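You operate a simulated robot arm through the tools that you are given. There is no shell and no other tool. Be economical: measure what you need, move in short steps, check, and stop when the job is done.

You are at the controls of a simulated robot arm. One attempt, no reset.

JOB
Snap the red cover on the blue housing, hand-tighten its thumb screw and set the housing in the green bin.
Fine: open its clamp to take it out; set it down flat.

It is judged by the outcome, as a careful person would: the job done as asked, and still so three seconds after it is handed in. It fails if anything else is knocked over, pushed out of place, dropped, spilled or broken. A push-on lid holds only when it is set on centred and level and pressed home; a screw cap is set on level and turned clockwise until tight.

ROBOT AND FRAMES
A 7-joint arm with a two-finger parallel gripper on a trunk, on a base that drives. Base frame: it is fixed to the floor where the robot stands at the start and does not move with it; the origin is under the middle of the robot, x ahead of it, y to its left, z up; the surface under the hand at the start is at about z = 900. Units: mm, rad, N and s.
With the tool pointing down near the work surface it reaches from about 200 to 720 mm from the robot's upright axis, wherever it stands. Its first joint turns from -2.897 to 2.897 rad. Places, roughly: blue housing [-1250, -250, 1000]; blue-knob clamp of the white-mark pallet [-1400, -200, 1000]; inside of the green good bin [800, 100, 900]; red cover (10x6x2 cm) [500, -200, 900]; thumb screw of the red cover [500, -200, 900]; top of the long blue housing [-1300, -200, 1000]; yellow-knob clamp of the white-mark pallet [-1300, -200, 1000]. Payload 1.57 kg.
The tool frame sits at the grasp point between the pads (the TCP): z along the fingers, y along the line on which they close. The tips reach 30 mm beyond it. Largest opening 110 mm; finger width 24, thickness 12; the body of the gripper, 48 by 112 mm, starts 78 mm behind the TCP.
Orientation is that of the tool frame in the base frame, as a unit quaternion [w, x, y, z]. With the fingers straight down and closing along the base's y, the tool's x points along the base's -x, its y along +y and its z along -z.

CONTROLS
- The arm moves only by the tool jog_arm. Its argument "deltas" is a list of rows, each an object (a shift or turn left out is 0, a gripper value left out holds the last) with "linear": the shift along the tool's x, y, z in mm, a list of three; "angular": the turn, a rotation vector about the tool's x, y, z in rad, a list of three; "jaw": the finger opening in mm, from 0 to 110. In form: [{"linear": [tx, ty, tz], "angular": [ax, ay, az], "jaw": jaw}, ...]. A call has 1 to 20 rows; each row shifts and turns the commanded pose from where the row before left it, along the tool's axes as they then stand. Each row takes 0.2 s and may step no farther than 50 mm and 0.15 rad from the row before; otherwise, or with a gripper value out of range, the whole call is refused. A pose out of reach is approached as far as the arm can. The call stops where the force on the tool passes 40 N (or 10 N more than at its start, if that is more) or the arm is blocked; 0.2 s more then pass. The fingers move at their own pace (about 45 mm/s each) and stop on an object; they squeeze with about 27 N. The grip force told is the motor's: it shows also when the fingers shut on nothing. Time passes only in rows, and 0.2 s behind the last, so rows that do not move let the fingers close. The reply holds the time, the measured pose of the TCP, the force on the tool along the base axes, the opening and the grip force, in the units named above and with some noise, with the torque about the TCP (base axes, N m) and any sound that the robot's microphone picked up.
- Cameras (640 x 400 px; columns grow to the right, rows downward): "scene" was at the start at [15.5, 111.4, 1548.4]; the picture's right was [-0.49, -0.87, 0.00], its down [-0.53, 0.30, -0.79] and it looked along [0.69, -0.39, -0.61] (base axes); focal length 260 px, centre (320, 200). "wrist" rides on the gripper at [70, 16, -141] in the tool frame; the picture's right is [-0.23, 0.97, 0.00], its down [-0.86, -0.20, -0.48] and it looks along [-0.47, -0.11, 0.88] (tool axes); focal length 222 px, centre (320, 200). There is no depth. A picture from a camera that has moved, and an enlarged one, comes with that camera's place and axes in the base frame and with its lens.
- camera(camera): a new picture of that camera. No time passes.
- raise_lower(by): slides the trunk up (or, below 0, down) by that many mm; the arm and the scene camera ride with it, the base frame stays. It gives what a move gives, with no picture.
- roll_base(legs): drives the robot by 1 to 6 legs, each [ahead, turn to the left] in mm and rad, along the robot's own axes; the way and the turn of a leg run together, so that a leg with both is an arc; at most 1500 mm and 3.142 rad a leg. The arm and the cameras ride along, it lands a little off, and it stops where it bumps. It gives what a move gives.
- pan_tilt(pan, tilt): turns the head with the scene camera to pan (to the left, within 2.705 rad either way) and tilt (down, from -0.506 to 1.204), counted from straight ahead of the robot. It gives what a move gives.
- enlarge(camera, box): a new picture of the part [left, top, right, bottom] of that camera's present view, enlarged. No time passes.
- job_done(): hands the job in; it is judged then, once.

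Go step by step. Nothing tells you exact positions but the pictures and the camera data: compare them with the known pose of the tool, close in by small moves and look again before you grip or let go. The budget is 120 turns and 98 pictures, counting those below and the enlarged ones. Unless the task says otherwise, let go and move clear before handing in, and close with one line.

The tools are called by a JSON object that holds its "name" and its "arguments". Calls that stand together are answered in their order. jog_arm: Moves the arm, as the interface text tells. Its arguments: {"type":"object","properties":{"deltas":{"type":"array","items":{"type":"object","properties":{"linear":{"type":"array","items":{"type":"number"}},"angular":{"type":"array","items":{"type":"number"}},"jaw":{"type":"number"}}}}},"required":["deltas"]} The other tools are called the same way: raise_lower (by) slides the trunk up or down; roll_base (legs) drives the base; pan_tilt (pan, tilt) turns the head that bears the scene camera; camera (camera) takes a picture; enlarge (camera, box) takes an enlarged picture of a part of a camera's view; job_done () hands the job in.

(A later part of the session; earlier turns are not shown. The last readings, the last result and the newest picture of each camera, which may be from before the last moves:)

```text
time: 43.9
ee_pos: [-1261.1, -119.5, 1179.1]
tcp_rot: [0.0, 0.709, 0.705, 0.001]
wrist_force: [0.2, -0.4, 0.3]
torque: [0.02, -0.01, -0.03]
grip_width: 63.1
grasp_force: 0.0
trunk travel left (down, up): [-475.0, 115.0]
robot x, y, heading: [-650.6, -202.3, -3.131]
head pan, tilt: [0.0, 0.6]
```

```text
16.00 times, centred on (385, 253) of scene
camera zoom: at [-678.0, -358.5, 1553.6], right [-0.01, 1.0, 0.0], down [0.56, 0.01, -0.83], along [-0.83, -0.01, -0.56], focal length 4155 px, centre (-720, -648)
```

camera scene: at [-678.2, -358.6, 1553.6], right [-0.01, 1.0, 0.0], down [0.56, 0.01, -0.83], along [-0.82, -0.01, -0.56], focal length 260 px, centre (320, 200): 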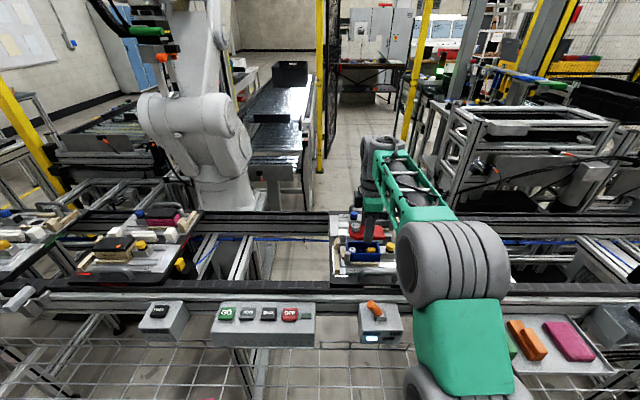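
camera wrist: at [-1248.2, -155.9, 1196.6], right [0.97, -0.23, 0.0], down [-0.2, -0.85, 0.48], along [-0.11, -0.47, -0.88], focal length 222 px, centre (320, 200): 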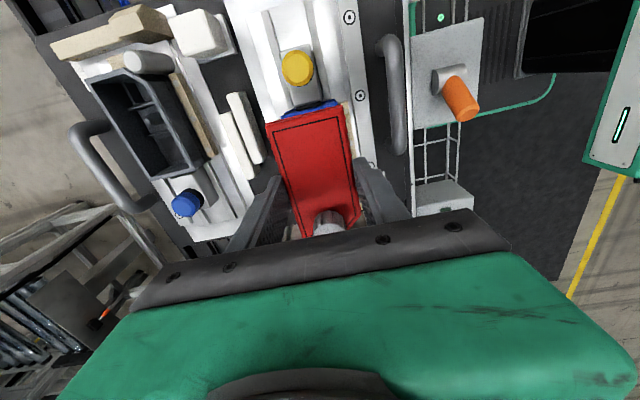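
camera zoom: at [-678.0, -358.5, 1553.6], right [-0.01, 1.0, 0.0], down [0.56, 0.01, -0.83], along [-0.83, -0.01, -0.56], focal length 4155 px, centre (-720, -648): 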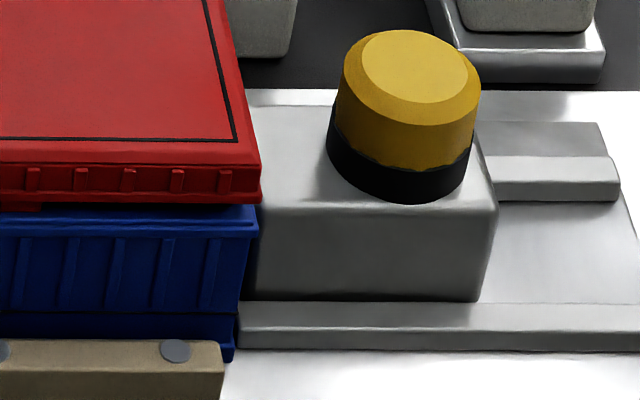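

The lid is centred within about 0.5 mm with a ~4 mm gap left, held up by its snap tabs. I close the fingers and press at its middle.

{"name": "jog_arm", "arguments": {"deltas": [{"linear": [-36, -1.5, 0], "jaw": 0}, {"linear": [-36, -1, 0]}, {"linear": [-37, -1, 0]}, {"linear": [0, 0, 40]}, {"linear": [0, 0, 40]}, {"linear": [0, 0, 40]}, {}]}}

{"name": "enlarge", "arguments": {"camera": "scene", "box": [335, 215, 395, 265]}}

```text
time: 45.5
ee_pos: [-1268.9, -228.4, 1056.9]
tcp_rot: [0.0, 0.708, 0.706, 0.0]
wrist_force: [-0.4, 0.2, 0.3]
torque: [-0.01, -0.04, 0.01]
grip_width: 0.0
grasp_force: 21.1
trunk travel left (down, up): [-475.0, 115.0]
robot x, y, heading: [-653.8, -201.2, -3.136]
head pan, tilt: [0.0, 0.6]
```

```text
8.00 times, centred on (365, 240) of scene
camera zoom: at [-678.2, -358.7, 1553.6], right [-0.01, 1.0, 0.0], down [0.56, 0.01, -0.82], along [-0.82, -0.01, -0.57], focal length 2077 px, centre (-40, -120)
```

zoom: 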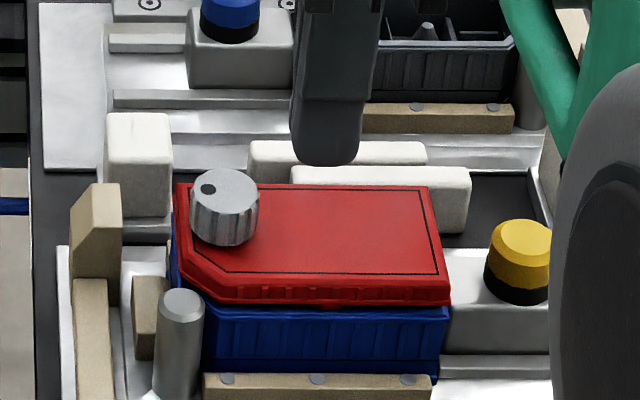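

{"name": "jog_arm", "arguments": {"deltas": [{"linear": [0, 4, 0]}, {"linear": [0, 0, 15]}, {"linear": [0, 0, 10]}, {"linear": [0, 0, 3]}, {"linear": [0, 0, 2]}, {"linear": [0, 0, 2]}, {"linear": [0, 0, 2]}, {"linear": [0, 0, 2]}, {"linear": [0, 0, 2]}, {"linear": [0, 0, 2]}, {"linear": [0, 0, 2]}, {"linear": [0, 0, 2]}]}}

{"name": "enlarge", "arguments": {"camera": "scene", "box": [335, 225, 395, 275]}}

```text
time: 48.1
ee_pos: [-1264.8, -229.0, 1016.9]
tcp_rot: [0.0, 0.708, 0.706, -0.001]
wrist_force: [5.1, 1.3, 12.3]
torque: [0.02, -0.11, 0.01]
grip_width: 0.2
grasp_force: 21.1
trunk travel left (down, up): [-475.0, 115.0]
robot x, y, heading: [-651.9, -201.9, -3.133]
head pan, tilt: [0.0, 0.6]
```

```text
8.00 times, centred on (365, 250) of scene
camera zoom: at [-676.3, -358.4, 1553.9], right [-0.01, 1.0, 0.0], down [0.56, 0.01, -0.83], along [-0.83, -0.01, -0.56], focal length 2077 px, centre (-40, -200)
```

zoom: 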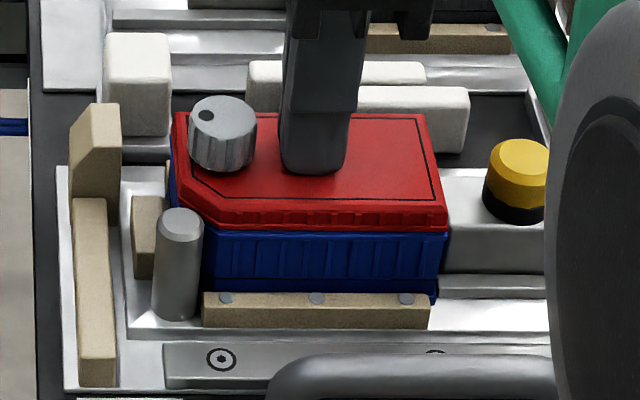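

The lid has gone down onto the rim. I press a bit further to be sure it is home.

{"name": "jog_arm", "arguments": {"deltas": [{"linear": [0, 0, 2]}, {"linear": [0, 0, 2]}, {"linear": [0, 0, 2]}, {"linear": [0, 0, 2]}, {"linear": [0, 0, 2]}]}}

{"name": "enlarge", "arguments": {"camera": "scene", "box": [352, 238, 388, 260]}}

```text
time: 48.9
ee_pos: [-1266.3, -229.3, 1016.1]
tcp_rot: [-0.005, 0.708, 0.706, -0.007]
wrist_force: [4.7, 0.0, 13.8]
torque: [0.05, -0.18, 0.01]
grip_width: 0.2
grasp_force: 21.6
trunk travel left (down, up): [-475.0, 115.0]
robot x, y, heading: [-651.5, -206.7, -3.131]
head pan, tilt: [0.0, 0.6]
stopped in row 4: the force on the tool passed its limit at 43 N (the readings are from after the stop); the commanded pose is now the measured one
```

```text
16.00 times, centred on (370, 249) of scene
camera zoom: at [-676.1, -358.6, 1553.3], right [-0.01, 1.0, 0.0], down [0.56, 0.01, -0.83], along [-0.83, -0.01, -0.56], focal length 4155 px, centre (-480, -584)
```

zoom: 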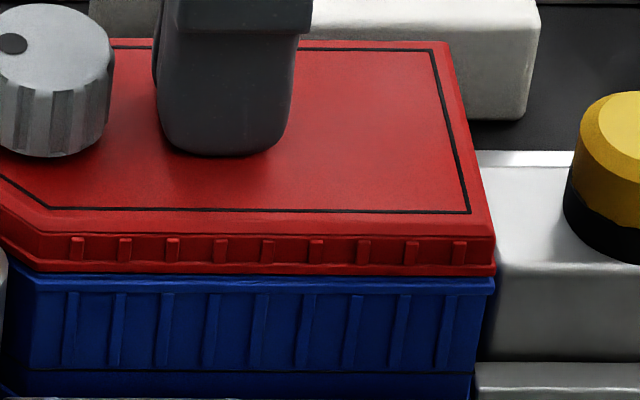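

The lid looks flush after 43 N. I lift, go above the thumb screw and check.

{"name": "jog_arm", "arguments": {"deltas": [{"linear": [0, 0, -20]}, {"linear": [0, 1.5, -40], "jaw": 50}, {"linear": [-17, 0, 0]}, {"linear": [-17, 0, 0]}, {}, {}]}}

{"name": "camera", "arguments": {"camera": "wrist"}}

{"name": "enlarge", "arguments": {"camera": "scene", "box": [335, 215, 395, 265]}}

```text
time: 50.3
ee_pos: [-1264.1, -266.2, 1073.8]
tcp_rot: [-0.003, 0.709, 0.705, -0.003]
wrist_force: [0.5, -0.4, 0.0]
torque: [-0.02, -0.03, 0.02]
grip_width: 50.4
grasp_force: 0.0
trunk travel left (down, up): [-475.0, 115.0]
robot x, y, heading: [-652.8, -200.8, -3.133]
head pan, tilt: [0.0, 0.6]
```

```text
52 pictures are left
camera wrist: at [-1246.6, -196.4, 1214.9], right [0.97, -0.23, -0.01], down [-0.2, -0.85, 0.48], along [-0.12, -0.47, -0.88], focal length 222 px, centre (320, 200)
```

wrist: 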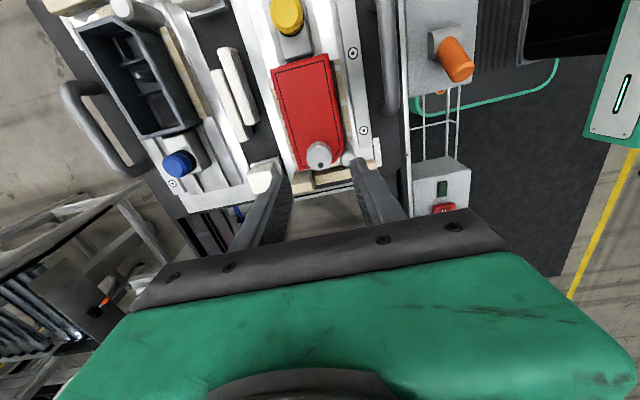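

```text
8.00 times, centred on (365, 240) of scene
camera zoom: at [-678.1, -358.6, 1553.6], right [-0.01, 1.0, 0.0], down [0.56, 0.01, -0.83], along [-0.83, -0.01, -0.56], focal length 2077 px, centre (-40, -120)
```

zoom: 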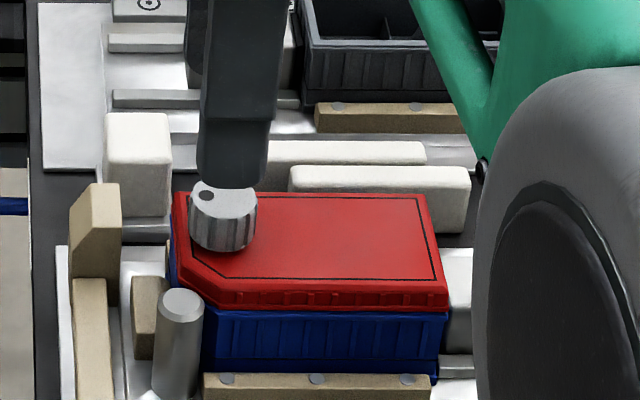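

{"name": "enlarge", "arguments": {"camera": "wrist", "box": [240, 110, 400, 210]}}

```text
4.00 times, centred on (320, 160) of wrist
camera zoom: at [-1246.6, -196.4, 1214.9], right [0.97, -0.23, -0.01], down [-0.2, -0.85, 0.48], along [-0.12, -0.47, -0.88], focal length 888 px, centre (320, 360)
```

zoom: 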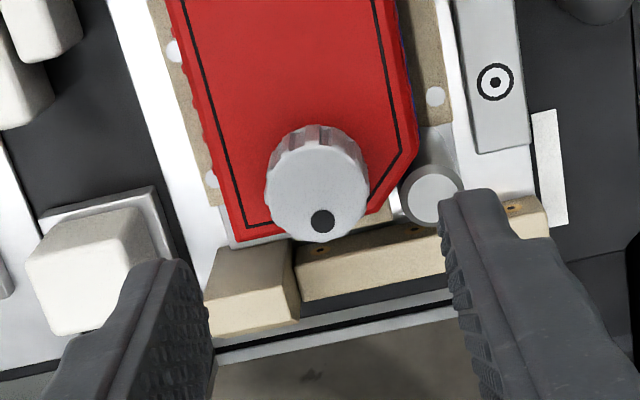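

Knob centre is at about (-1264, -263.6), top near z 1005. I go down around it with the tips just above the lid and the neighbouring post.

{"name": "jog_arm", "arguments": {"deltas": [{"linear": [2.5, 0, 0], "jaw": 38}, {"linear": [0, 0, 20]}, {"linear": [0, 0, 17]}, {"linear": [0, 0, 12]}, {}]}}

{"name": "enlarge", "arguments": {"camera": "scene", "box": [335, 220, 395, 270]}}

{"name": "enlarge", "arguments": {"camera": "wrist", "box": [240, 110, 400, 210]}}

```text
time: 51.5
ee_pos: [-1265.2, -261.7, 1025.8]
tcp_rot: [-0.004, 0.709, 0.705, -0.003]
wrist_force: [0.0, -0.6, 0.4]
torque: [0.01, 0.01, -0.02]
grip_width: 38.4
grasp_force: 0.0
trunk travel left (down, up): [-475.0, 115.0]
robot x, y, heading: [-654.2, -203.9, -3.128]
head pan, tilt: [0.0, 0.6]
```

```text
8.00 times, centred on (365, 245) of scene
camera zoom: at [-678.1, -358.7, 1553.6], right [-0.01, 1.0, 0.0], down [0.56, 0.01, -0.83], along [-0.82, -0.01, -0.56], focal length 2077 px, centre (-40, -160)
```

zoom: 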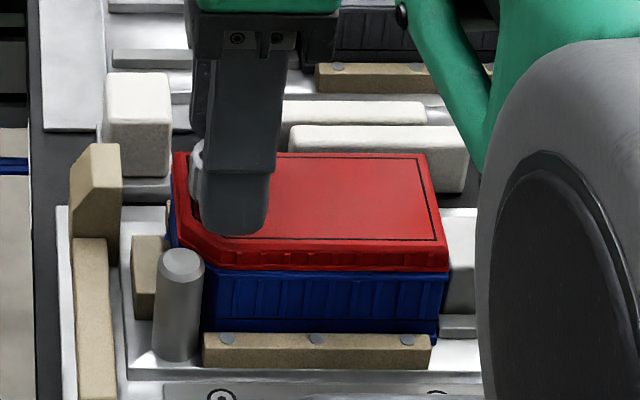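

```text
4.00 times, centred on (320, 160) of wrist
camera zoom: at [-1246.8, -191.6, 1165.6], right [0.97, -0.23, -0.01], down [-0.2, -0.85, 0.48], along [-0.12, -0.47, -0.88], focal length 888 px, centre (320, 360)
```

zoom: 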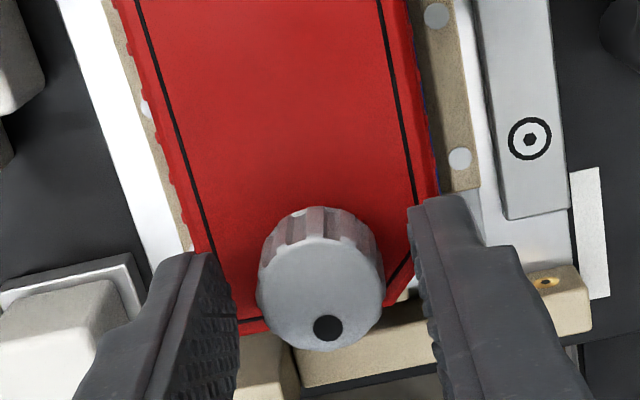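

{"name": "jog_arm", "arguments": {"deltas": [{"linear": [-1, 0, 3]}, {"jaw": 10}, {}, {}, {}]}}

{"name": "jog_arm", "arguments": {"deltas": [{"angular": [0, 0, 0.14]}, {"angular": [0, 0, 0.14]}, {"angular": [0, 0, 0.14]}, {"angular": [0, 0, 0.14]}, {"angular": [0, 0, 0.14]}, {"angular": [0, 0, 0.14]}]}}

{"name": "enlarge", "arguments": {"camera": "wrist", "box": [240, 110, 400, 210]}}

```text
time: 52.7
ee_pos: [-1263.5, -262.0, 1021.7]
tcp_rot: [-0.003, 0.709, 0.705, -0.003]
wrist_force: [3.6, 0.2, 0.5]
torque: [-0.01, -0.3, 0.0]
grip_width: 24.4
grasp_force: 27.0
trunk travel left (down, up): [-475.0, 115.0]
robot x, y, heading: [-649.9, -200.0, -3.13]
head pan, tilt: [0.0, 0.6]
```

```text
time: 54.1
ee_pos: [-1266.1, -260.5, 1022.0]
tcp_rot: [-0.001, 0.935, 0.354, -0.004]
wrist_force: [4.1, -0.4, -1.2]
torque: [-0.07, -0.21, 0.04]
grip_width: 24.3
grasp_force: 27.1
trunk travel left (down, up): [-475.0, 115.0]
robot x, y, heading: [-651.8, -199.9, -3.127]
head pan, tilt: [0.0, 0.6]
```

```text
4.00 times, centred on (320, 160) of wrist
camera zoom: at [-1201.7, -226.9, 1162.4], right [0.47, -0.88, 0.0], down [-0.77, -0.42, 0.49], along [-0.43, -0.23, -0.87], focal length 888 px, centre (320, 360)
```

zoom: 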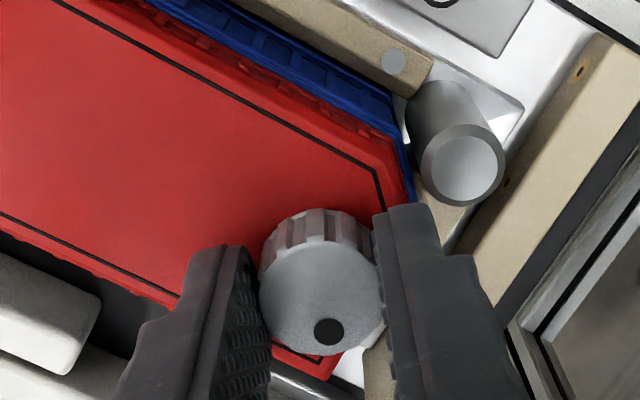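

The screw turns with the fingers. I keep turning clockwise and watch the torque.

{"name": "jog_arm", "arguments": {"deltas": [{"angular": [0, 0, 0.145]}, {"angular": [0, 0, 0.145]}, {"angular": [0, 0, 0.145]}, {"angular": [0, 0, 0.145]}, {"angular": [0, 0, 0.145]}, {"angular": [0, 0, 0.145]}, {"angular": [0, 0, 0.145]}, {"angular": [0, 0, 0.145]}]}}

{"name": "jog_arm", "arguments": {"deltas": [{"angular": [0, 0, 0.145]}, {"angular": [0, 0, 0.145]}, {"angular": [0, 0, 0.145]}, {"angular": [0, 0, 0.145]}, {"angular": [0, 0, 0.145]}, {"angular": [0, 0, 0.145]}, {"angular": [0, 0, 0.145]}, {}]}}

{"name": "enlarge", "arguments": {"camera": "wrist", "box": [240, 110, 400, 210]}}

```text
time: 55.9
ee_pos: [-1264.3, -262.1, 1021.7]
tcp_rot: [0.001, 0.976, -0.216, -0.005]
wrist_force: [1.0, -7.6, 2.2]
torque: [-0.09, 0.01, 0.03]
grip_width: 24.5
grasp_force: 26.4
trunk travel left (down, up): [-475.0, 115.0]
robot x, y, heading: [-651.7, -201.0, -3.133]
head pan, tilt: [0.0, 0.6]
```

```text
time: 57.7
ee_pos: [-1266.6, -263.0, 1022.0]
tcp_rot: [0.002, 0.748, -0.664, -0.003]
wrist_force: [1.9, -5.0, -5.1]
torque: [-0.51, -0.1, 0.05]
grip_width: 24.2
grasp_force: 27.1
trunk travel left (down, up): [-475.0, 115.0]
robot x, y, heading: [-651.3, -196.6, -3.132]
head pan, tilt: [0.0, 0.6]
```

```text
4.00 times, centred on (320, 160) of wrist
camera zoom: at [-1272.8, -332.4, 1162.5], right [-0.99, 0.11, 0.01], down [0.1, 0.87, 0.48], along [0.04, 0.48, -0.88], focal length 888 px, centre (320, 360)
```

zoom: 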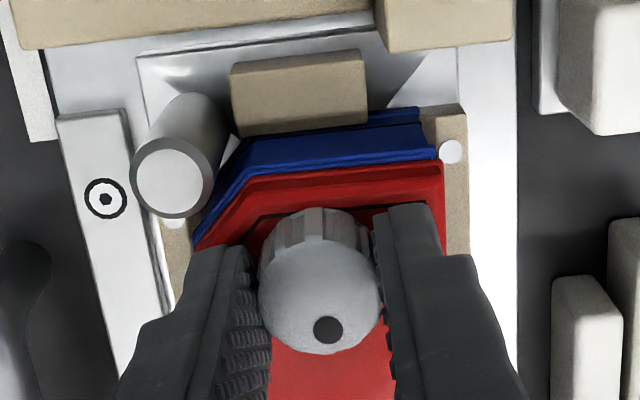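

Still turning freely after about 2.9 rad; I open, turn back, and regrip.

{"name": "jog_arm", "arguments": {"deltas": [{"jaw": 36}, {}, {"angular": [0, 0, -0.149]}, {"angular": [0, 0, -0.149]}, {"angular": [0, 0, -0.149]}, {"angular": [0, 0, -0.149]}, {"angular": [0, 0, -0.149]}, {"angular": [0, 0, -0.149]}, {"angular": [0, 0, -0.149]}, {"angular": [0, 0, -0.149]}, {"angular": [0, 0, -0.149]}, {"angular": [0, 0, -0.149]}, {"angular": [0, 0, -0.149]}, {"angular": [0, 0, -0.149]}, {"angular": [0, 0, -0.149]}, {"angular": [0, 0, -0.149]}, {"angular": [0, 0, -0.149]}, {"angular": [0, 0, -0.149]}, {"angular": [0, 0, -0.149]}, {"angular": [0, 0, -0.149]}]}}

{"name": "jog_arm", "arguments": {"deltas": [{"angular": [0, 0, -0.149]}, {"angular": [0, 0, -0.149]}, {}, {"jaw": 10}, {}, {}, {}, {"angular": [0, 0, 0.145]}, {"angular": [0, 0, 0.145]}, {"angular": [0, 0, 0.145]}, {"angular": [0, 0, 0.145]}, {"angular": [0, 0, 0.145]}, {"angular": [0, 0, 0.145]}, {"angular": [0, 0, 0.145]}, {"angular": [0, 0, 0.145]}, {"angular": [0, 0, 0.145]}, {"angular": [0, 0, 0.145]}]}}

{"name": "enlarge", "arguments": {"camera": "wrist", "box": [240, 110, 400, 210]}}

```text
time: 61.9
ee_pos: [-1265.2, -261.4, 1021.5]
tcp_rot: [-0.002, 0.815, 0.579, -0.005]
wrist_force: [-0.1, 0.3, -0.3]
torque: [-0.04, 0.03, -0.01]
grip_width: 35.9
grasp_force: 0.1
trunk travel left (down, up): [-475.0, 115.0]
robot x, y, heading: [-649.2, -203.2, -3.134]
head pan, tilt: [0.0, 0.6]
```

```text
time: 65.5
ee_pos: [-1265.5, -260.8, 1021.7]
tcp_rot: [-0.001, 0.999, 0.039, -0.005]
wrist_force: [-0.6, 1.3, -0.5]
torque: [0.22, 0.1, 0.28]
grip_width: 24.2
grasp_force: 26.4
trunk travel left (down, up): [-475.0, 115.0]
robot x, y, heading: [-649.1, -203.0, -3.131]
head pan, tilt: [0.0, 0.6]
```

```text
4.00 times, centred on (320, 160) of wrist
camera zoom: at [-1193.4, -271.7, 1161.4], right [-0.15, -0.99, 0.0], down [-0.86, 0.13, 0.49], along [-0.48, 0.07, -0.87], focal length 888 px, centre (320, 360)
```

zoom: 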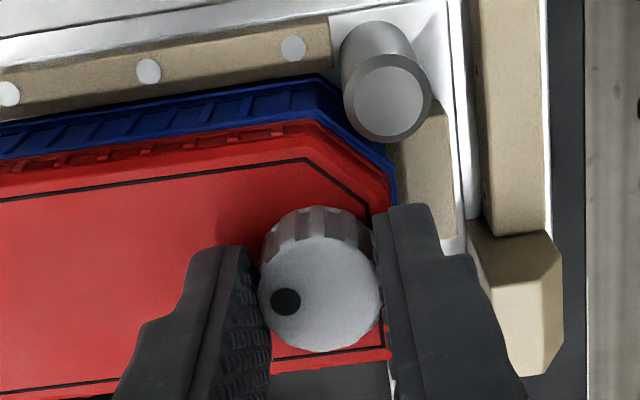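

The dot mark stayed put in the world during this turn while torque rose to 0.28 N m, so the fingers seem to slip on a tight screw. I turn further to confirm.

{"name": "jog_arm", "arguments": {"deltas": [{"angular": [0, 0, 0.14]}, {"angular": [0, 0, 0.14]}, {"angular": [0, 0, 0.14]}, {"angular": [0, 0, 0.14]}]}}

{"name": "enlarge", "arguments": {"camera": "wrist", "box": [240, 110, 400, 210]}}

{"name": "enlarge", "arguments": {"camera": "scene", "box": [345, 225, 395, 265]}}

```text
time: 66.5
ee_pos: [-1265.5, -262.1, 1022.7]
tcp_rot: [0.002, 0.971, -0.237, -0.004]
wrist_force: [0.4, 1.2, -1.3]
torque: [0.27, -0.01, 0.25]
grip_width: 24.5
grasp_force: 27.1
trunk travel left (down, up): [-475.0, 115.0]
robot x, y, heading: [-656.2, -203.5, -3.134]
head pan, tilt: [0.0, 0.6]
```

```text
4.00 times, centred on (320, 160) of wrist
camera zoom: at [-1210.4, -307.6, 1162.4], right [-0.65, -0.76, 0.01], down [-0.66, 0.57, 0.48], along [-0.37, 0.31, -0.87], focal length 888 px, centre (320, 360)
```

zoom: 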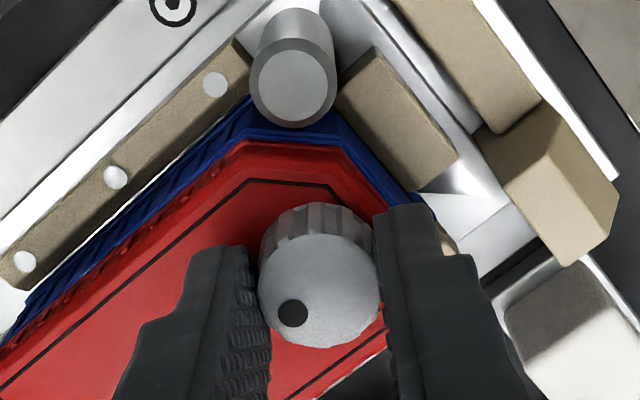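

```text
10.00 times, centred on (370, 245) of scene
camera zoom: at [-678.2, -358.5, 1553.7], right [-0.01, 1.0, 0.0], down [0.56, 0.01, -0.82], along [-0.82, -0.01, -0.57], focal length 2597 px, centre (-180, -250)
```

zoom: 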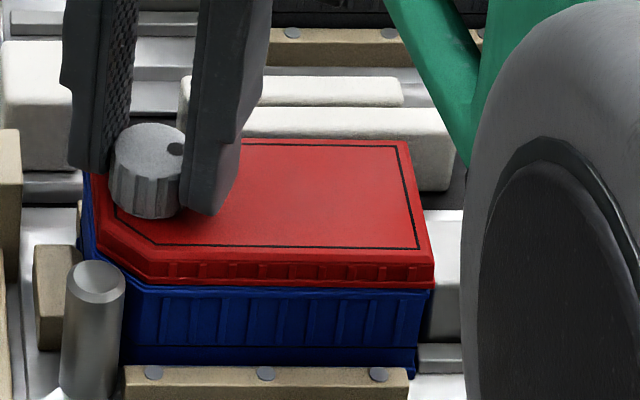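

The screw is tight: mark fixed while torque holds at ~0.27 N m. I release, rise, and study the yellow-knob clamp.

{"name": "jog_arm", "arguments": {"deltas": [{"jaw": 40}, {}, {"linear": [0, 0, -30]}, {"linear": [0, 0, -40]}, {"linear": [0, 0, -40]}, {"linear": [0, 0, -40]}, {}]}}

{"name": "enlarge", "arguments": {"camera": "scene", "box": [0, 190, 220, 300]}}

{"name": "enlarge", "arguments": {"camera": "scene", "box": [325, 200, 425, 280]}}

```text
time: 68.1
ee_pos: [-1267.8, -261.2, 1173.0]
tcp_rot: [0.002, 0.972, -0.237, -0.005]
wrist_force: [0.1, -0.7, 0.1]
torque: [-0.01, 0.01, 0.02]
grip_width: 40.4
grasp_force: 0.0
trunk travel left (down, up): [-475.0, 115.0]
robot x, y, heading: [-646.3, -204.0, -3.136]
head pan, tilt: [0.0, 0.6]
```

```text
2.91 times, centred on (110, 245) of scene
camera zoom: at [-677.9, -358.7, 1553.6], right [-0.01, 1.0, 0.0], down [0.56, 0.01, -0.83], along [-0.83, -0.01, -0.56], focal length 755 px, centre (931, 69)
```

zoom: 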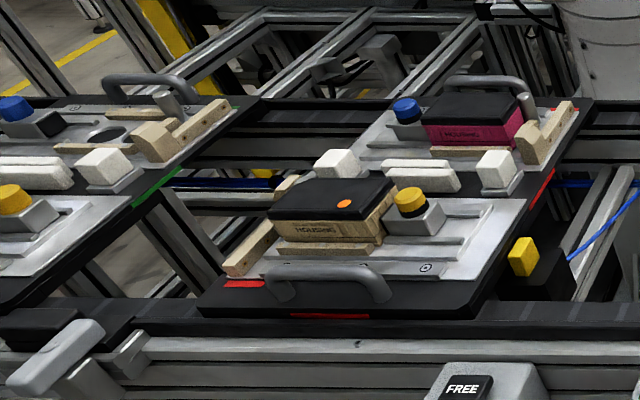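

```text
5.00 times, centred on (375, 240) of scene
camera zoom: at [-677.9, -358.7, 1553.6], right [-0.01, 1.0, 0.0], down [0.56, 0.01, -0.83], along [-0.83, -0.01, -0.56], focal length 1298 px, centre (45, 0)
```

zoom: 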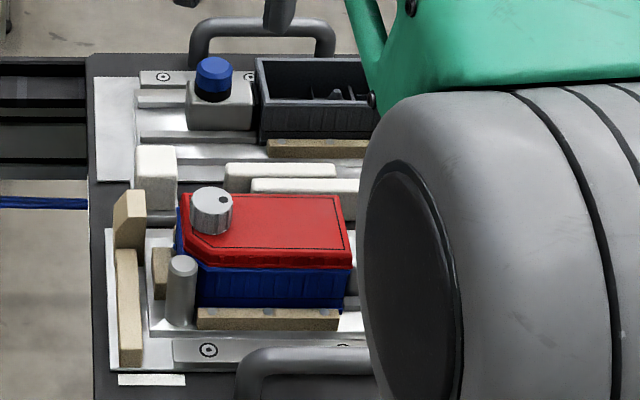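

{"name": "enlarge", "arguments": {"camera": "scene", "box": [0, 215, 100, 275]}}

{"name": "enlarge", "arguments": {"camera": "scene", "box": [80, 210, 200, 280]}}

```text
6.40 times, centred on (50, 245) of scene
camera zoom: at [-677.9, -358.7, 1553.6], right [-0.01, 1.0, 0.0], down [0.56, 0.01, -0.83], along [-0.83, -0.01, -0.56], focal length 1662 px, centre (2048, -88)
```

zoom: 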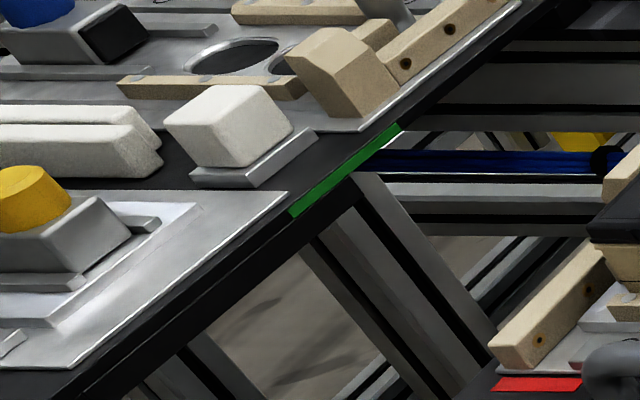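

```text
5.33 times, centred on (140, 245) of scene
camera zoom: at [-677.9, -358.7, 1553.6], right [-0.01, 1.0, 0.0], down [0.56, 0.01, -0.83], along [-0.83, -0.01, -0.56], focal length 1385 px, centre (1280, -40)
```

zoom: 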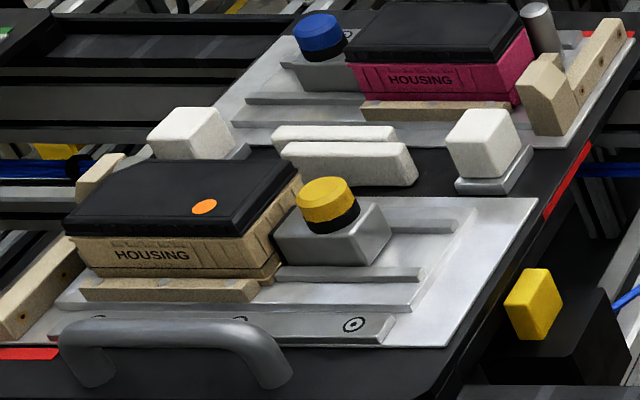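

On the empty pallet the knob sits low with no black collar, while on clamped ones it stands up: so pressing the knob down likely opens it. I restore the yaw, close the fingers and go above the yellow knob at about (-1264.5, -146, top 992).

{"name": "jog_arm", "arguments": {"deltas": [{"angular": [0, 0, -0.1464], "jaw": 0}, {"angular": [0, 0, -0.1464]}, {"angular": [0, 0, -0.1464]}, {"angular": [0, 0, -0.1464]}, {"angular": [0, 0, -0.1464]}, {"angular": [0, 0, -0.1464]}, {"angular": [0, 0, -0.1464]}, {"angular": [0, 0, -0.1464]}, {"angular": [0, 0, -0.1464]}, {"angular": [0, 0, -0.1464]}, {"angular": [0, 0, -0.1464]}, {"angular": [0, 0, -0.1464]}, {"angular": [0, 0, -0.1464]}, {"angular": [0, 0, -0.1464]}, {"linear": [40, 0, 0]}, {"linear": [40, 0, 30]}, {"linear": [35, 0, 35]}, {"linear": [0, 0, 35]}, {}]}}

{"name": "camera", "arguments": {"camera": "wrist"}}

{"name": "enlarge", "arguments": {"camera": "scene", "box": [335, 215, 415, 270]}}

```text
time: 72.1
ee_pos: [-1262.8, -147.0, 1070.9]
tcp_rot: [-0.003, 0.707, 0.707, -0.004]
wrist_force: [0.7, 0.2, -0.3]
torque: [0.01, 0.0, 0.02]
grip_width: 0.0
grasp_force: 21.3
trunk travel left (down, up): [-475.0, 115.0]
robot x, y, heading: [-651.2, -200.9, -3.134]
head pan, tilt: [0.0, 0.6]
```

```text
38 pictures are left
camera wrist: at [-1245.3, -75.9, 1212.0], right [0.97, -0.23, -0.01], down [-0.19, -0.85, 0.48], along [-0.12, -0.47, -0.88], focal length 222 px, centre (320, 200)
```

wrist: 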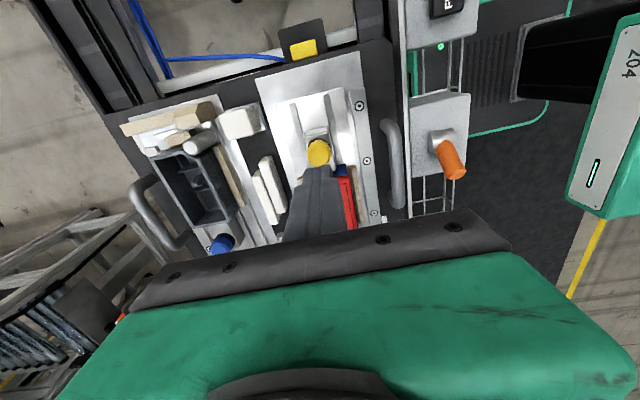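

```text
7.27 times, centred on (375, 242) of scene
camera zoom: at [-678.1, -358.8, 1553.6], right [-0.01, 1.0, 0.0], down [0.56, 0.01, -0.83], along [-0.82, -0.01, -0.56], focal length 1888 px, centre (-80, -109)
```

zoom: 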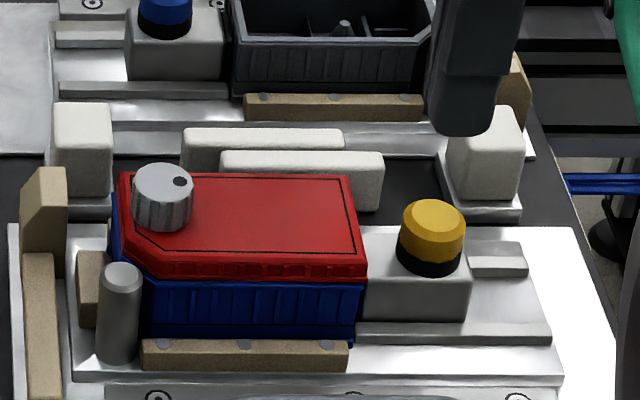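

Knob is right below. I go down and press it, step by step.

{"name": "jog_arm", "arguments": {"deltas": [{"linear": [2, -0.5, 25]}, {"linear": [0, 0, 17]}, {"linear": [0, 0, 4]}, {"linear": [0, 0, 2]}, {"linear": [0, 0, 2]}, {"linear": [0, 0, 2]}, {"linear": [0, 0, 2]}, {"linear": [0, 0, 2]}]}}

{"name": "enlarge", "arguments": {"camera": "scene", "box": [335, 215, 415, 270]}}

```text
time: 73.9
ee_pos: [-1266.3, -146.0, 1018.3]
tcp_rot: [-0.007, 0.706, 0.708, -0.005]
wrist_force: [-0.3, -3.5, 16.6]
torque: [-0.11, -0.1, -0.02]
grip_width: 0.0
grasp_force: 21.4
trunk travel left (down, up): [-475.0, 115.0]
robot x, y, heading: [-649.8, -201.8, -3.133]
head pan, tilt: [0.0, 0.6]
```

```text
7.27 times, centred on (375, 242) of scene
camera zoom: at [-676.5, -359.3, 1553.9], right [-0.01, 1.0, 0.0], down [0.56, 0.01, -0.83], along [-0.83, -0.01, -0.56], focal length 1888 px, centre (-80, -109)
```

zoom: 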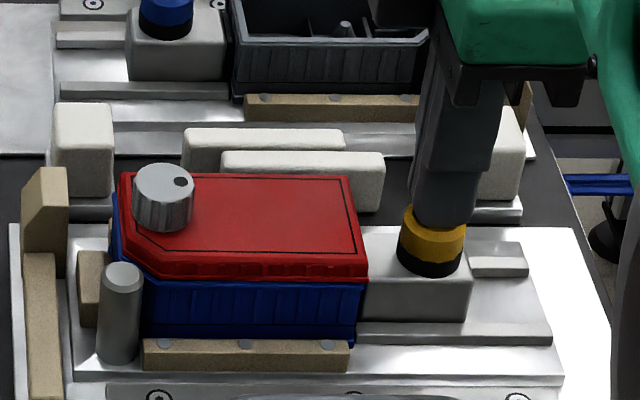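

{"name": "jog_arm", "arguments": {"deltas": [{"linear": [0, 0, 2]}, {"linear": [0, 0, 2]}, {"linear": [0, 0, 2]}, {"linear": [0, 0, 2]}, {"linear": [0, 0, 2]}]}}

{"name": "enlarge", "arguments": {"camera": "scene", "box": [335, 215, 415, 270]}}

```text
time: 74.6
ee_pos: [-1266.5, -144.0, 1019.0]
tcp_rot: [-0.009, 0.706, 0.708, -0.007]
wrist_force: [7.2, -1.9, 11.9]
torque: [-0.05, -0.34, 0.05]
grip_width: 0.1
grasp_force: 21.2
trunk travel left (down, up): [-475.0, 115.0]
robot x, y, heading: [-651.1, -201.7, -3.134]
head pan, tilt: [0.0, 0.6]
stopped in row 3: the force on the tool passed its limit at 42 N (the readings are from after the stop); the commanded pose is now the measured one
```

```text
7.27 times, centred on (375, 242) of scene
camera zoom: at [-675.1, -359.0, 1553.3], right [-0.01, 1.0, 0.0], down [0.56, 0.01, -0.83], along [-0.83, -0.01, -0.56], focal length 1888 px, centre (-80, -109)
```

zoom: 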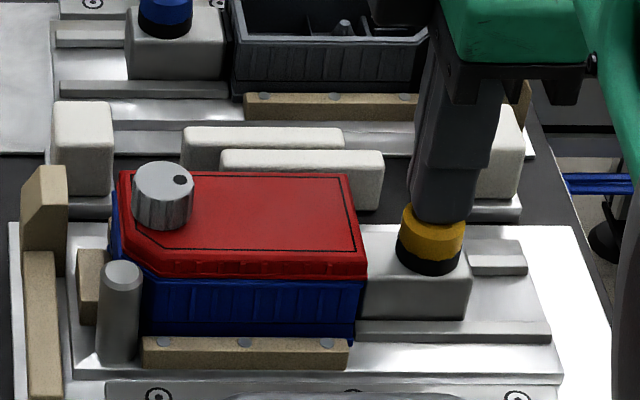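

Pressing does not move it. I look closer at the open clamps on the empty pallet to understand the mechanism.

{"name": "enlarge", "arguments": {"camera": "scene", "box": [0, 210, 36, 264]}}

{"name": "enlarge", "arguments": {"camera": "scene", "box": [372, 232, 412, 264]}}

```text
7.41 times, centred on (18, 237) of scene
camera zoom: at [-675.1, -359.0, 1553.3], right [-0.01, 1.0, 0.0], down [0.56, 0.01, -0.83], along [-0.83, -0.01, -0.56], focal length 1924 px, centre (2557, -74)
```

zoom: 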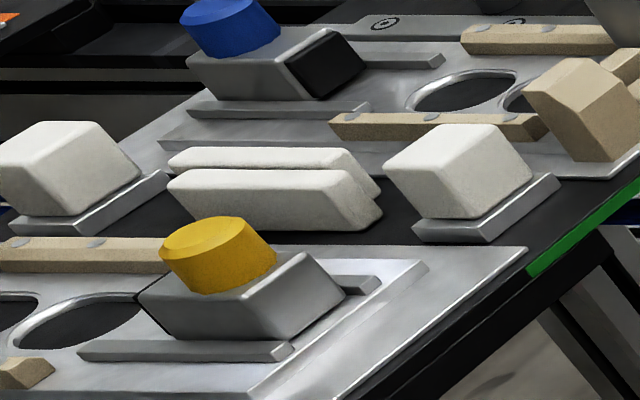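

```text
12.50 times, centred on (392, 248) of scene
camera zoom: at [-675.1, -359.0, 1553.3], right [-0.01, 1.0, 0.0], down [0.56, 0.01, -0.83], along [-0.83, -0.01, -0.56], focal length 3246 px, centre (-580, -400)
```

zoom: 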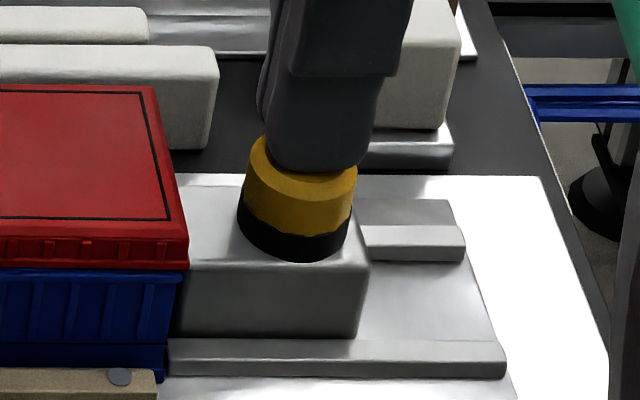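

In the open state the knob has no collar and its block is slid back, so I will try turning the knob. I level the tool, open to 36 mm, and grip the knob.

{"name": "jog_arm", "arguments": {"deltas": [{"linear": [0, 0, -12]}, {"linear": [0, 0, -12]}, {"angular": [-0.0226, -0.0028, 0], "jaw": 36}, {"linear": [-1, 2, 0]}, {}, {"linear": [0, 0, 15]}, {"linear": [0, 0, 13]}, {"linear": [0, 0, 8]}, {}]}}

{"name": "enlarge", "arguments": {"camera": "scene", "box": [372, 232, 412, 264]}}

{"name": "enlarge", "arguments": {"camera": "wrist", "box": [240, 110, 400, 210]}}

```text
time: 76.6
ee_pos: [-1265.2, -144.9, 1003.0]
tcp_rot: [0.002, 0.707, 0.707, 0.001]
wrist_force: [0.5, -0.4, 0.6]
torque: [0.0, 0.03, -0.02]
grip_width: 35.9
grasp_force: 0.0
trunk travel left (down, up): [-475.0, 115.0]
robot x, y, heading: [-653.9, -207.0, -3.131]
head pan, tilt: [0.0, 0.6]
```

```text
12.50 times, centred on (392, 248) of scene
camera zoom: at [-678.0, -358.7, 1553.6], right [-0.01, 1.0, 0.0], down [0.56, 0.01, -0.83], along [-0.82, -0.01, -0.56], focal length 3246 px, centre (-580, -400)
```

zoom: 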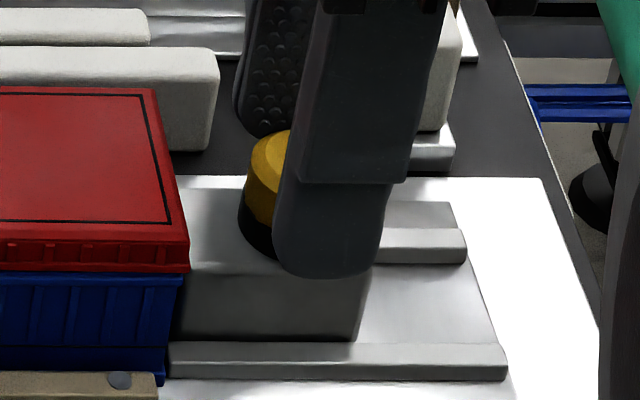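

```text
4.00 times, centred on (320, 160) of wrist
camera zoom: at [-1250.0, -74.3, 1144.3], right [0.97, -0.23, 0.0], down [-0.2, -0.85, 0.48], along [-0.1, -0.47, -0.88], focal length 888 px, centre (320, 360)
```

zoom: 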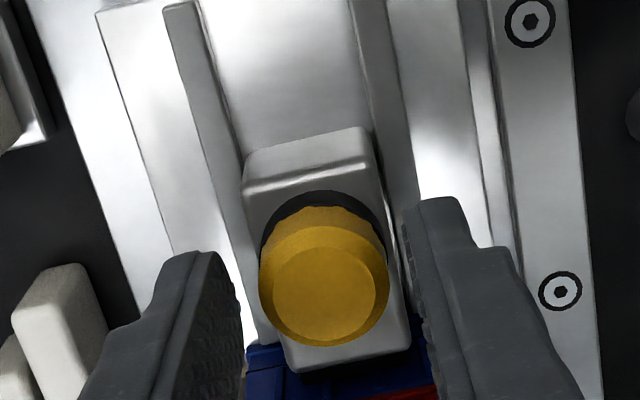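

{"name": "jog_arm", "arguments": {"deltas": [{"linear": [3, 0, 0]}, {"jaw": 10}, {}, {}, {}, {"angular": [0, 0, -0.12]}, {"angular": [0, 0, -0.12]}, {"angular": [0, 0, -0.12]}, {"angular": [0, 0, -0.12]}, {"angular": [0, 0, -0.12]}]}}

{"name": "enlarge", "arguments": {"camera": "wrist", "box": [240, 110, 400, 210]}}

```text
time: 78.8
ee_pos: [-1266.1, -142.9, 1004.7]
tcp_rot: [0.002, 0.465, 0.885, 0.0]
wrist_force: [-4.6, -0.8, 2.0]
torque: [0.03, 0.44, -0.14]
grip_width: 25.5
grasp_force: 27.6
trunk travel left (down, up): [-475.0, 115.0]
robot x, y, heading: [-648.3, -209.1, -3.134]
head pan, tilt: [0.0, 0.6]
```

```text
4.00 times, centred on (320, 160) of wrist
camera zoom: at [-1292.7, -75.3, 1144.2], right [0.93, 0.37, 0.0], down [0.32, -0.82, 0.48], along [0.18, -0.45, -0.88], focal length 888 px, centre (320, 360)
```

zoom: 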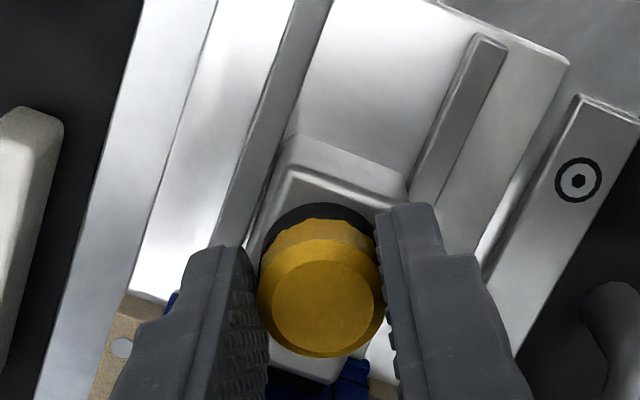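

The knob seems to turn counterclockwise with mild torque. I continue.

{"name": "jog_arm", "arguments": {"deltas": [{"angular": [0, 0, -0.13]}, {"angular": [0, 0, -0.13]}, {"angular": [0, 0, -0.13]}, {"angular": [0, 0, -0.13]}, {"angular": [0, 0, -0.13]}, {"angular": [0, 0, -0.13]}, {"angular": [0, 0, -0.13]}, {}]}}

{"name": "enlarge", "arguments": {"camera": "scene", "box": [372, 232, 412, 264]}}

```text
time: 80.6
ee_pos: [-1272.3, -144.0, 1002.5]
tcp_rot: [0.005, 0.028, 1.0, -0.001]
wrist_force: [7.6, -7.7, -14.5]
torque: [0.03, 0.01, -0.01]
grip_width: 25.3
grasp_force: 25.8
out of reach, approached as far as the arm can: row 6
trunk travel left (down, up): [-475.0, 115.0]
robot x, y, heading: [-651.5, -198.5, -3.128]
head pan, tilt: [0.0, 0.6]
```

```text
12.50 times, centred on (392, 248) of scene
camera zoom: at [-678.2, -359.7, 1553.2], right [-0.01, 1.0, 0.0], down [0.57, 0.01, -0.82], along [-0.82, -0.01, -0.57], focal length 3246 px, centre (-580, -400)
```

zoom: 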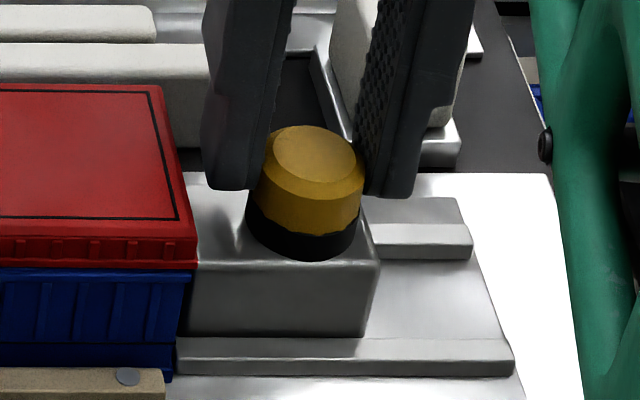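

I hit the arm's joint limit and am straining; I release the knob, rise, and look.

{"name": "jog_arm", "arguments": {"deltas": [{"jaw": 33}, {}, {}, {"linear": [0, 0, -20]}, {"linear": [0, 0, -20], "angular": [0, 0, 0.13]}, {"angular": [0, 0, 0.13]}, {"angular": [0, 0, 0.13]}, {}]}}

{"name": "enlarge", "arguments": {"camera": "scene", "box": [335, 215, 415, 270]}}

```text
time: 82.4
ee_pos: [-1274.1, -141.2, 1046.3]
tcp_rot: [0.002, 0.222, 0.975, 0.0]
wrist_force: [1.0, -0.9, -0.2]
torque: [0.04, 0.02, -0.02]
grip_width: 33.1
grasp_force: 0.1
trunk travel left (down, up): [-475.0, 115.0]
robot x, y, heading: [-651.6, -202.7, -3.131]
head pan, tilt: [0.0, 0.6]
```

```text
7.27 times, centred on (375, 242) of scene
camera zoom: at [-677.9, -358.7, 1553.6], right [-0.01, 1.0, 0.0], down [0.56, 0.01, -0.83], along [-0.83, -0.01, -0.56], focal length 1888 px, centre (-80, -109)
```

zoom: 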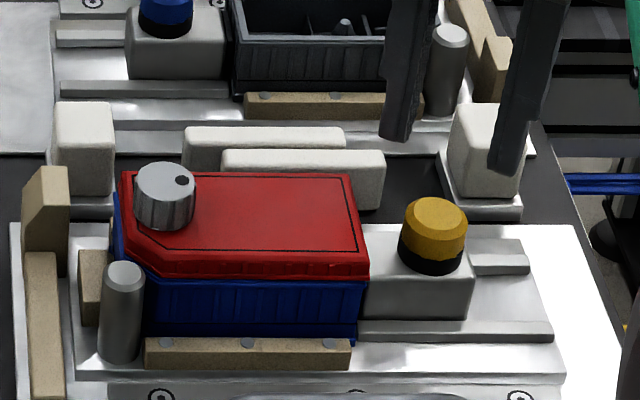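

Nothing opened yet, though the knob turned under mild torque. Turn-type clamp: I wind the wrist fully clockwise, regrip, and take a long counterclockwise stroke.

{"name": "jog_arm", "arguments": {"deltas": [{"angular": [0, 0, 0.149]}, {"angular": [0, 0, 0.149]}, {"angular": [0, 0, 0.149]}, {"angular": [0, 0, 0.149]}, {"angular": [0, 0, 0.149]}, {"angular": [0, 0, 0.149]}, {"angular": [0, 0, 0.149]}, {"angular": [0, 0, 0.149]}, {"angular": [0, 0, 0.149]}, {"angular": [0, 0, 0.149]}, {"angular": [0, 0, 0.149]}, {"angular": [0, 0, 0.149]}, {"angular": [0, 0, 0.149]}, {"angular": [0, 0, 0.149]}, {"angular": [0, 0, 0.149]}, {"angular": [0, 0, 0.149]}, {"angular": [0, 0, 0.149]}, {"angular": [0, 0, 0.149]}, {"angular": [0, 0, 0.149]}, {"angular": [0, 0, 0.149]}]}}

{"name": "jog_arm", "arguments": {"deltas": [{"angular": [0, 0, 0.149]}, {"angular": [0, 0, 0.149]}, {"angular": [0, 0, 0.149]}, {"angular": [0, 0, 0.149]}, {"angular": [0, 0, 0.149]}, {"angular": [0, 0, 0.149]}, {"angular": [0, 0, 0.149]}, {"angular": [0, 0, 0.149]}, {}]}}

```text
time: 86.6
ee_pos: [-1272.8, -143.9, 1045.7]
tcp_rot: [0.001, 0.989, -0.145, 0.001]
wrist_force: [0.8, -0.1, 0.3]
torque: [-0.02, -0.02, 0.0]
grip_width: 33.0
grasp_force: 0.2
trunk travel left (down, up): [-475.0, 115.0]
robot x, y, heading: [-649.3, -199.5, -3.131]
head pan, tilt: [0.0, 0.6]
```

```text
time: 88.6
ee_pos: [-1273.5, -141.2, 1045.7]
tcp_rot: [0.0, 0.738, -0.675, 0.002]
wrist_force: [-0.3, -0.3, -0.1]
torque: [0.0, -0.01, -0.01]
grip_width: 33.1
grasp_force: 0.0
trunk travel left (down, up): [-475.0, 115.0]
robot x, y, heading: [-654.1, -201.4, -3.135]
head pan, tilt: [0.0, 0.6]
```

{"name": "jog_arm", "arguments": {"deltas": [{"linear": [1.5, -9, 0], "jaw": 36}, {"linear": [0, 0, 12]}, {}]}}

{"name": "enlarge", "arguments": {"camera": "wrist", "box": [240, 110, 400, 210]}}

```text
time: 89.4
ee_pos: [-1266.4, -143.1, 1034.3]
tcp_rot: [-0.001, 0.739, -0.674, 0.001]
wrist_force: [0.5, -0.5, -0.4]
torque: [0.01, -0.01, -0.01]
grip_width: 36.0
grasp_force: 0.1
trunk travel left (down, up): [-475.0, 115.0]
robot x, y, heading: [-649.8, -204.8, -3.129]
head pan, tilt: [0.0, 0.6]
```

```text
4.00 times, centred on (320, 160) of wrist
camera zoom: at [-1276.4, -212.4, 1175.4], right [-0.99, 0.14, 0.0], down [0.12, 0.87, 0.48], along [0.07, 0.47, -0.88], focal length 888 px, centre (320, 360)
```

zoom: 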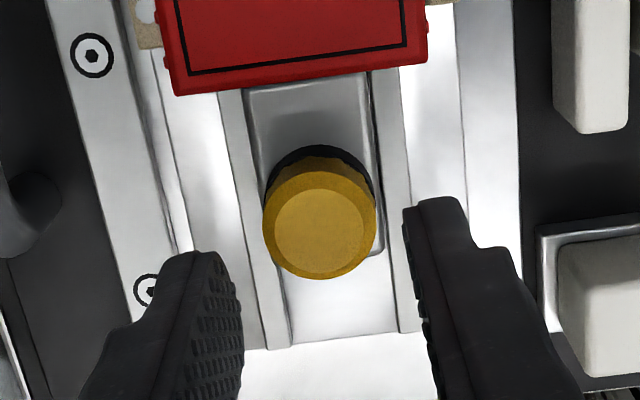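

{"name": "jog_arm", "arguments": {"deltas": [{"linear": [2, 0, 10]}, {"linear": [0, 0, 12]}, {"linear": [0, 0, 8]}, {"jaw": 10}, {}, {}, {}, {"angular": [0, 0, -0.147]}, {"angular": [0, 0, -0.147]}, {"angular": [0, 0, -0.147]}, {"angular": [0, 0, -0.147]}, {"angular": [0, 0, -0.147]}, {"angular": [0, 0, -0.147]}, {"angular": [0, 0, -0.147]}, {"angular": [0, 0, -0.147]}, {"angular": [0, 0, -0.147]}, {"angular": [0, 0, -0.147]}, {"angular": [0, 0, -0.147]}, {"angular": [0, 0, -0.147]}]}}

{"name": "enlarge", "arguments": {"camera": "scene", "box": [372, 232, 412, 264]}}

```text
time: 93.4
ee_pos: [-1265.0, -144.1, 1004.1]
tcp_rot: [0.0, 0.99, 0.141, 0.002]
wrist_force: [-0.8, 0.1, -0.1]
torque: [0.19, -0.08, -0.35]
grip_width: 24.5
grasp_force: 26.9
trunk travel left (down, up): [-475.0, 115.0]
robot x, y, heading: [-650.6, -204.9, -3.132]
head pan, tilt: [0.0, 0.6]
```

```text
12.50 times, centred on (392, 248) of scene
camera zoom: at [-678.0, -358.8, 1553.6], right [-0.01, 1.0, 0.0], down [0.56, 0.01, -0.83], along [-0.82, -0.01, -0.56], focal length 3246 px, centre (-580, -400)
```

zoom: 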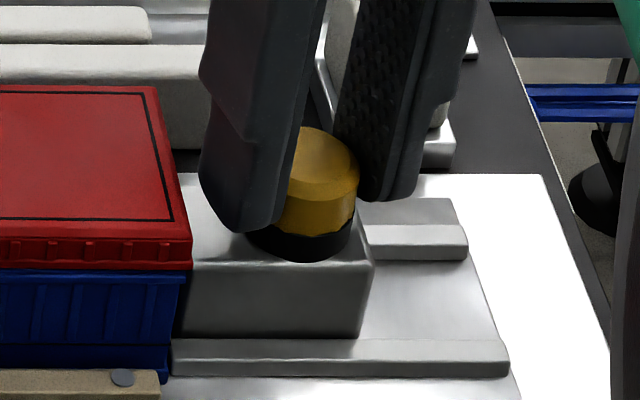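

Torque reaches -0.35 N m and nothing moves: that way is blocked. I try clockwise from here.

{"name": "jog_arm", "arguments": {"deltas": [{"angular": [0, 0, 0.14]}, {"angular": [0, 0, 0.14]}, {"angular": [0, 0, 0.14]}, {"angular": [0, 0, 0.14]}, {"angular": [0, 0, 0.14]}, {"angular": [0, 0, 0.14]}]}}

{"name": "jog_arm", "arguments": {"deltas": [{"angular": [0, 0, 0.14]}, {"angular": [0, 0, 0.14]}, {"angular": [0, 0, 0.14]}, {"angular": [0, 0, 0.14]}]}}

{"name": "enlarge", "arguments": {"camera": "scene", "box": [372, 232, 412, 264]}}

```text
time: 94.8
ee_pos: [-1264.5, -145.0, 1003.8]
tcp_rot: [0.0, 0.961, -0.276, 0.003]
wrist_force: [0.9, 1.5, -0.6]
torque: [-0.24, 0.01, 0.18]
grip_width: 25.3
grasp_force: 27.4
trunk travel left (down, up): [-475.0, 115.0]
robot x, y, heading: [-651.7, -205.4, -3.127]
head pan, tilt: [0.0, 0.6]
```

```text
time: 95.8
ee_pos: [-1265.2, -144.6, 1004.8]
tcp_rot: [0.0, 0.848, -0.53, 0.002]
wrist_force: [-8.2, -8.8, -0.6]
torque: [-0.3, 0.42, 0.21]
grip_width: 25.0
grasp_force: 27.3
trunk travel left (down, up): [-475.0, 115.0]
robot x, y, heading: [-653.2, -205.2, -3.131]
head pan, tilt: [0.0, 0.6]
```

```text
12.50 times, centred on (392, 248) of scene
camera zoom: at [-679.0, -359.9, 1553.5], right [-0.01, 1.0, 0.0], down [0.57, 0.01, -0.82], along [-0.82, -0.01, -0.57], focal length 3246 px, centre (-580, -400)
```

zoom: 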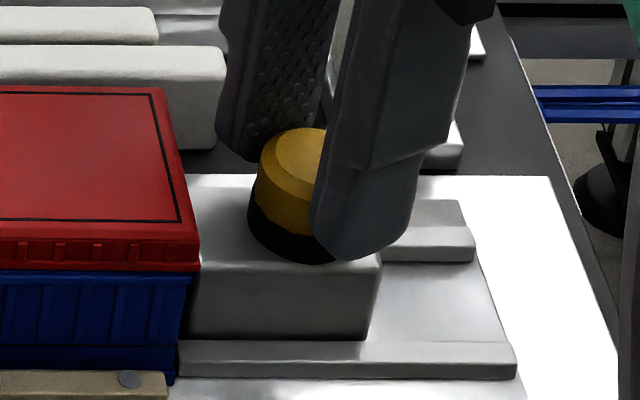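

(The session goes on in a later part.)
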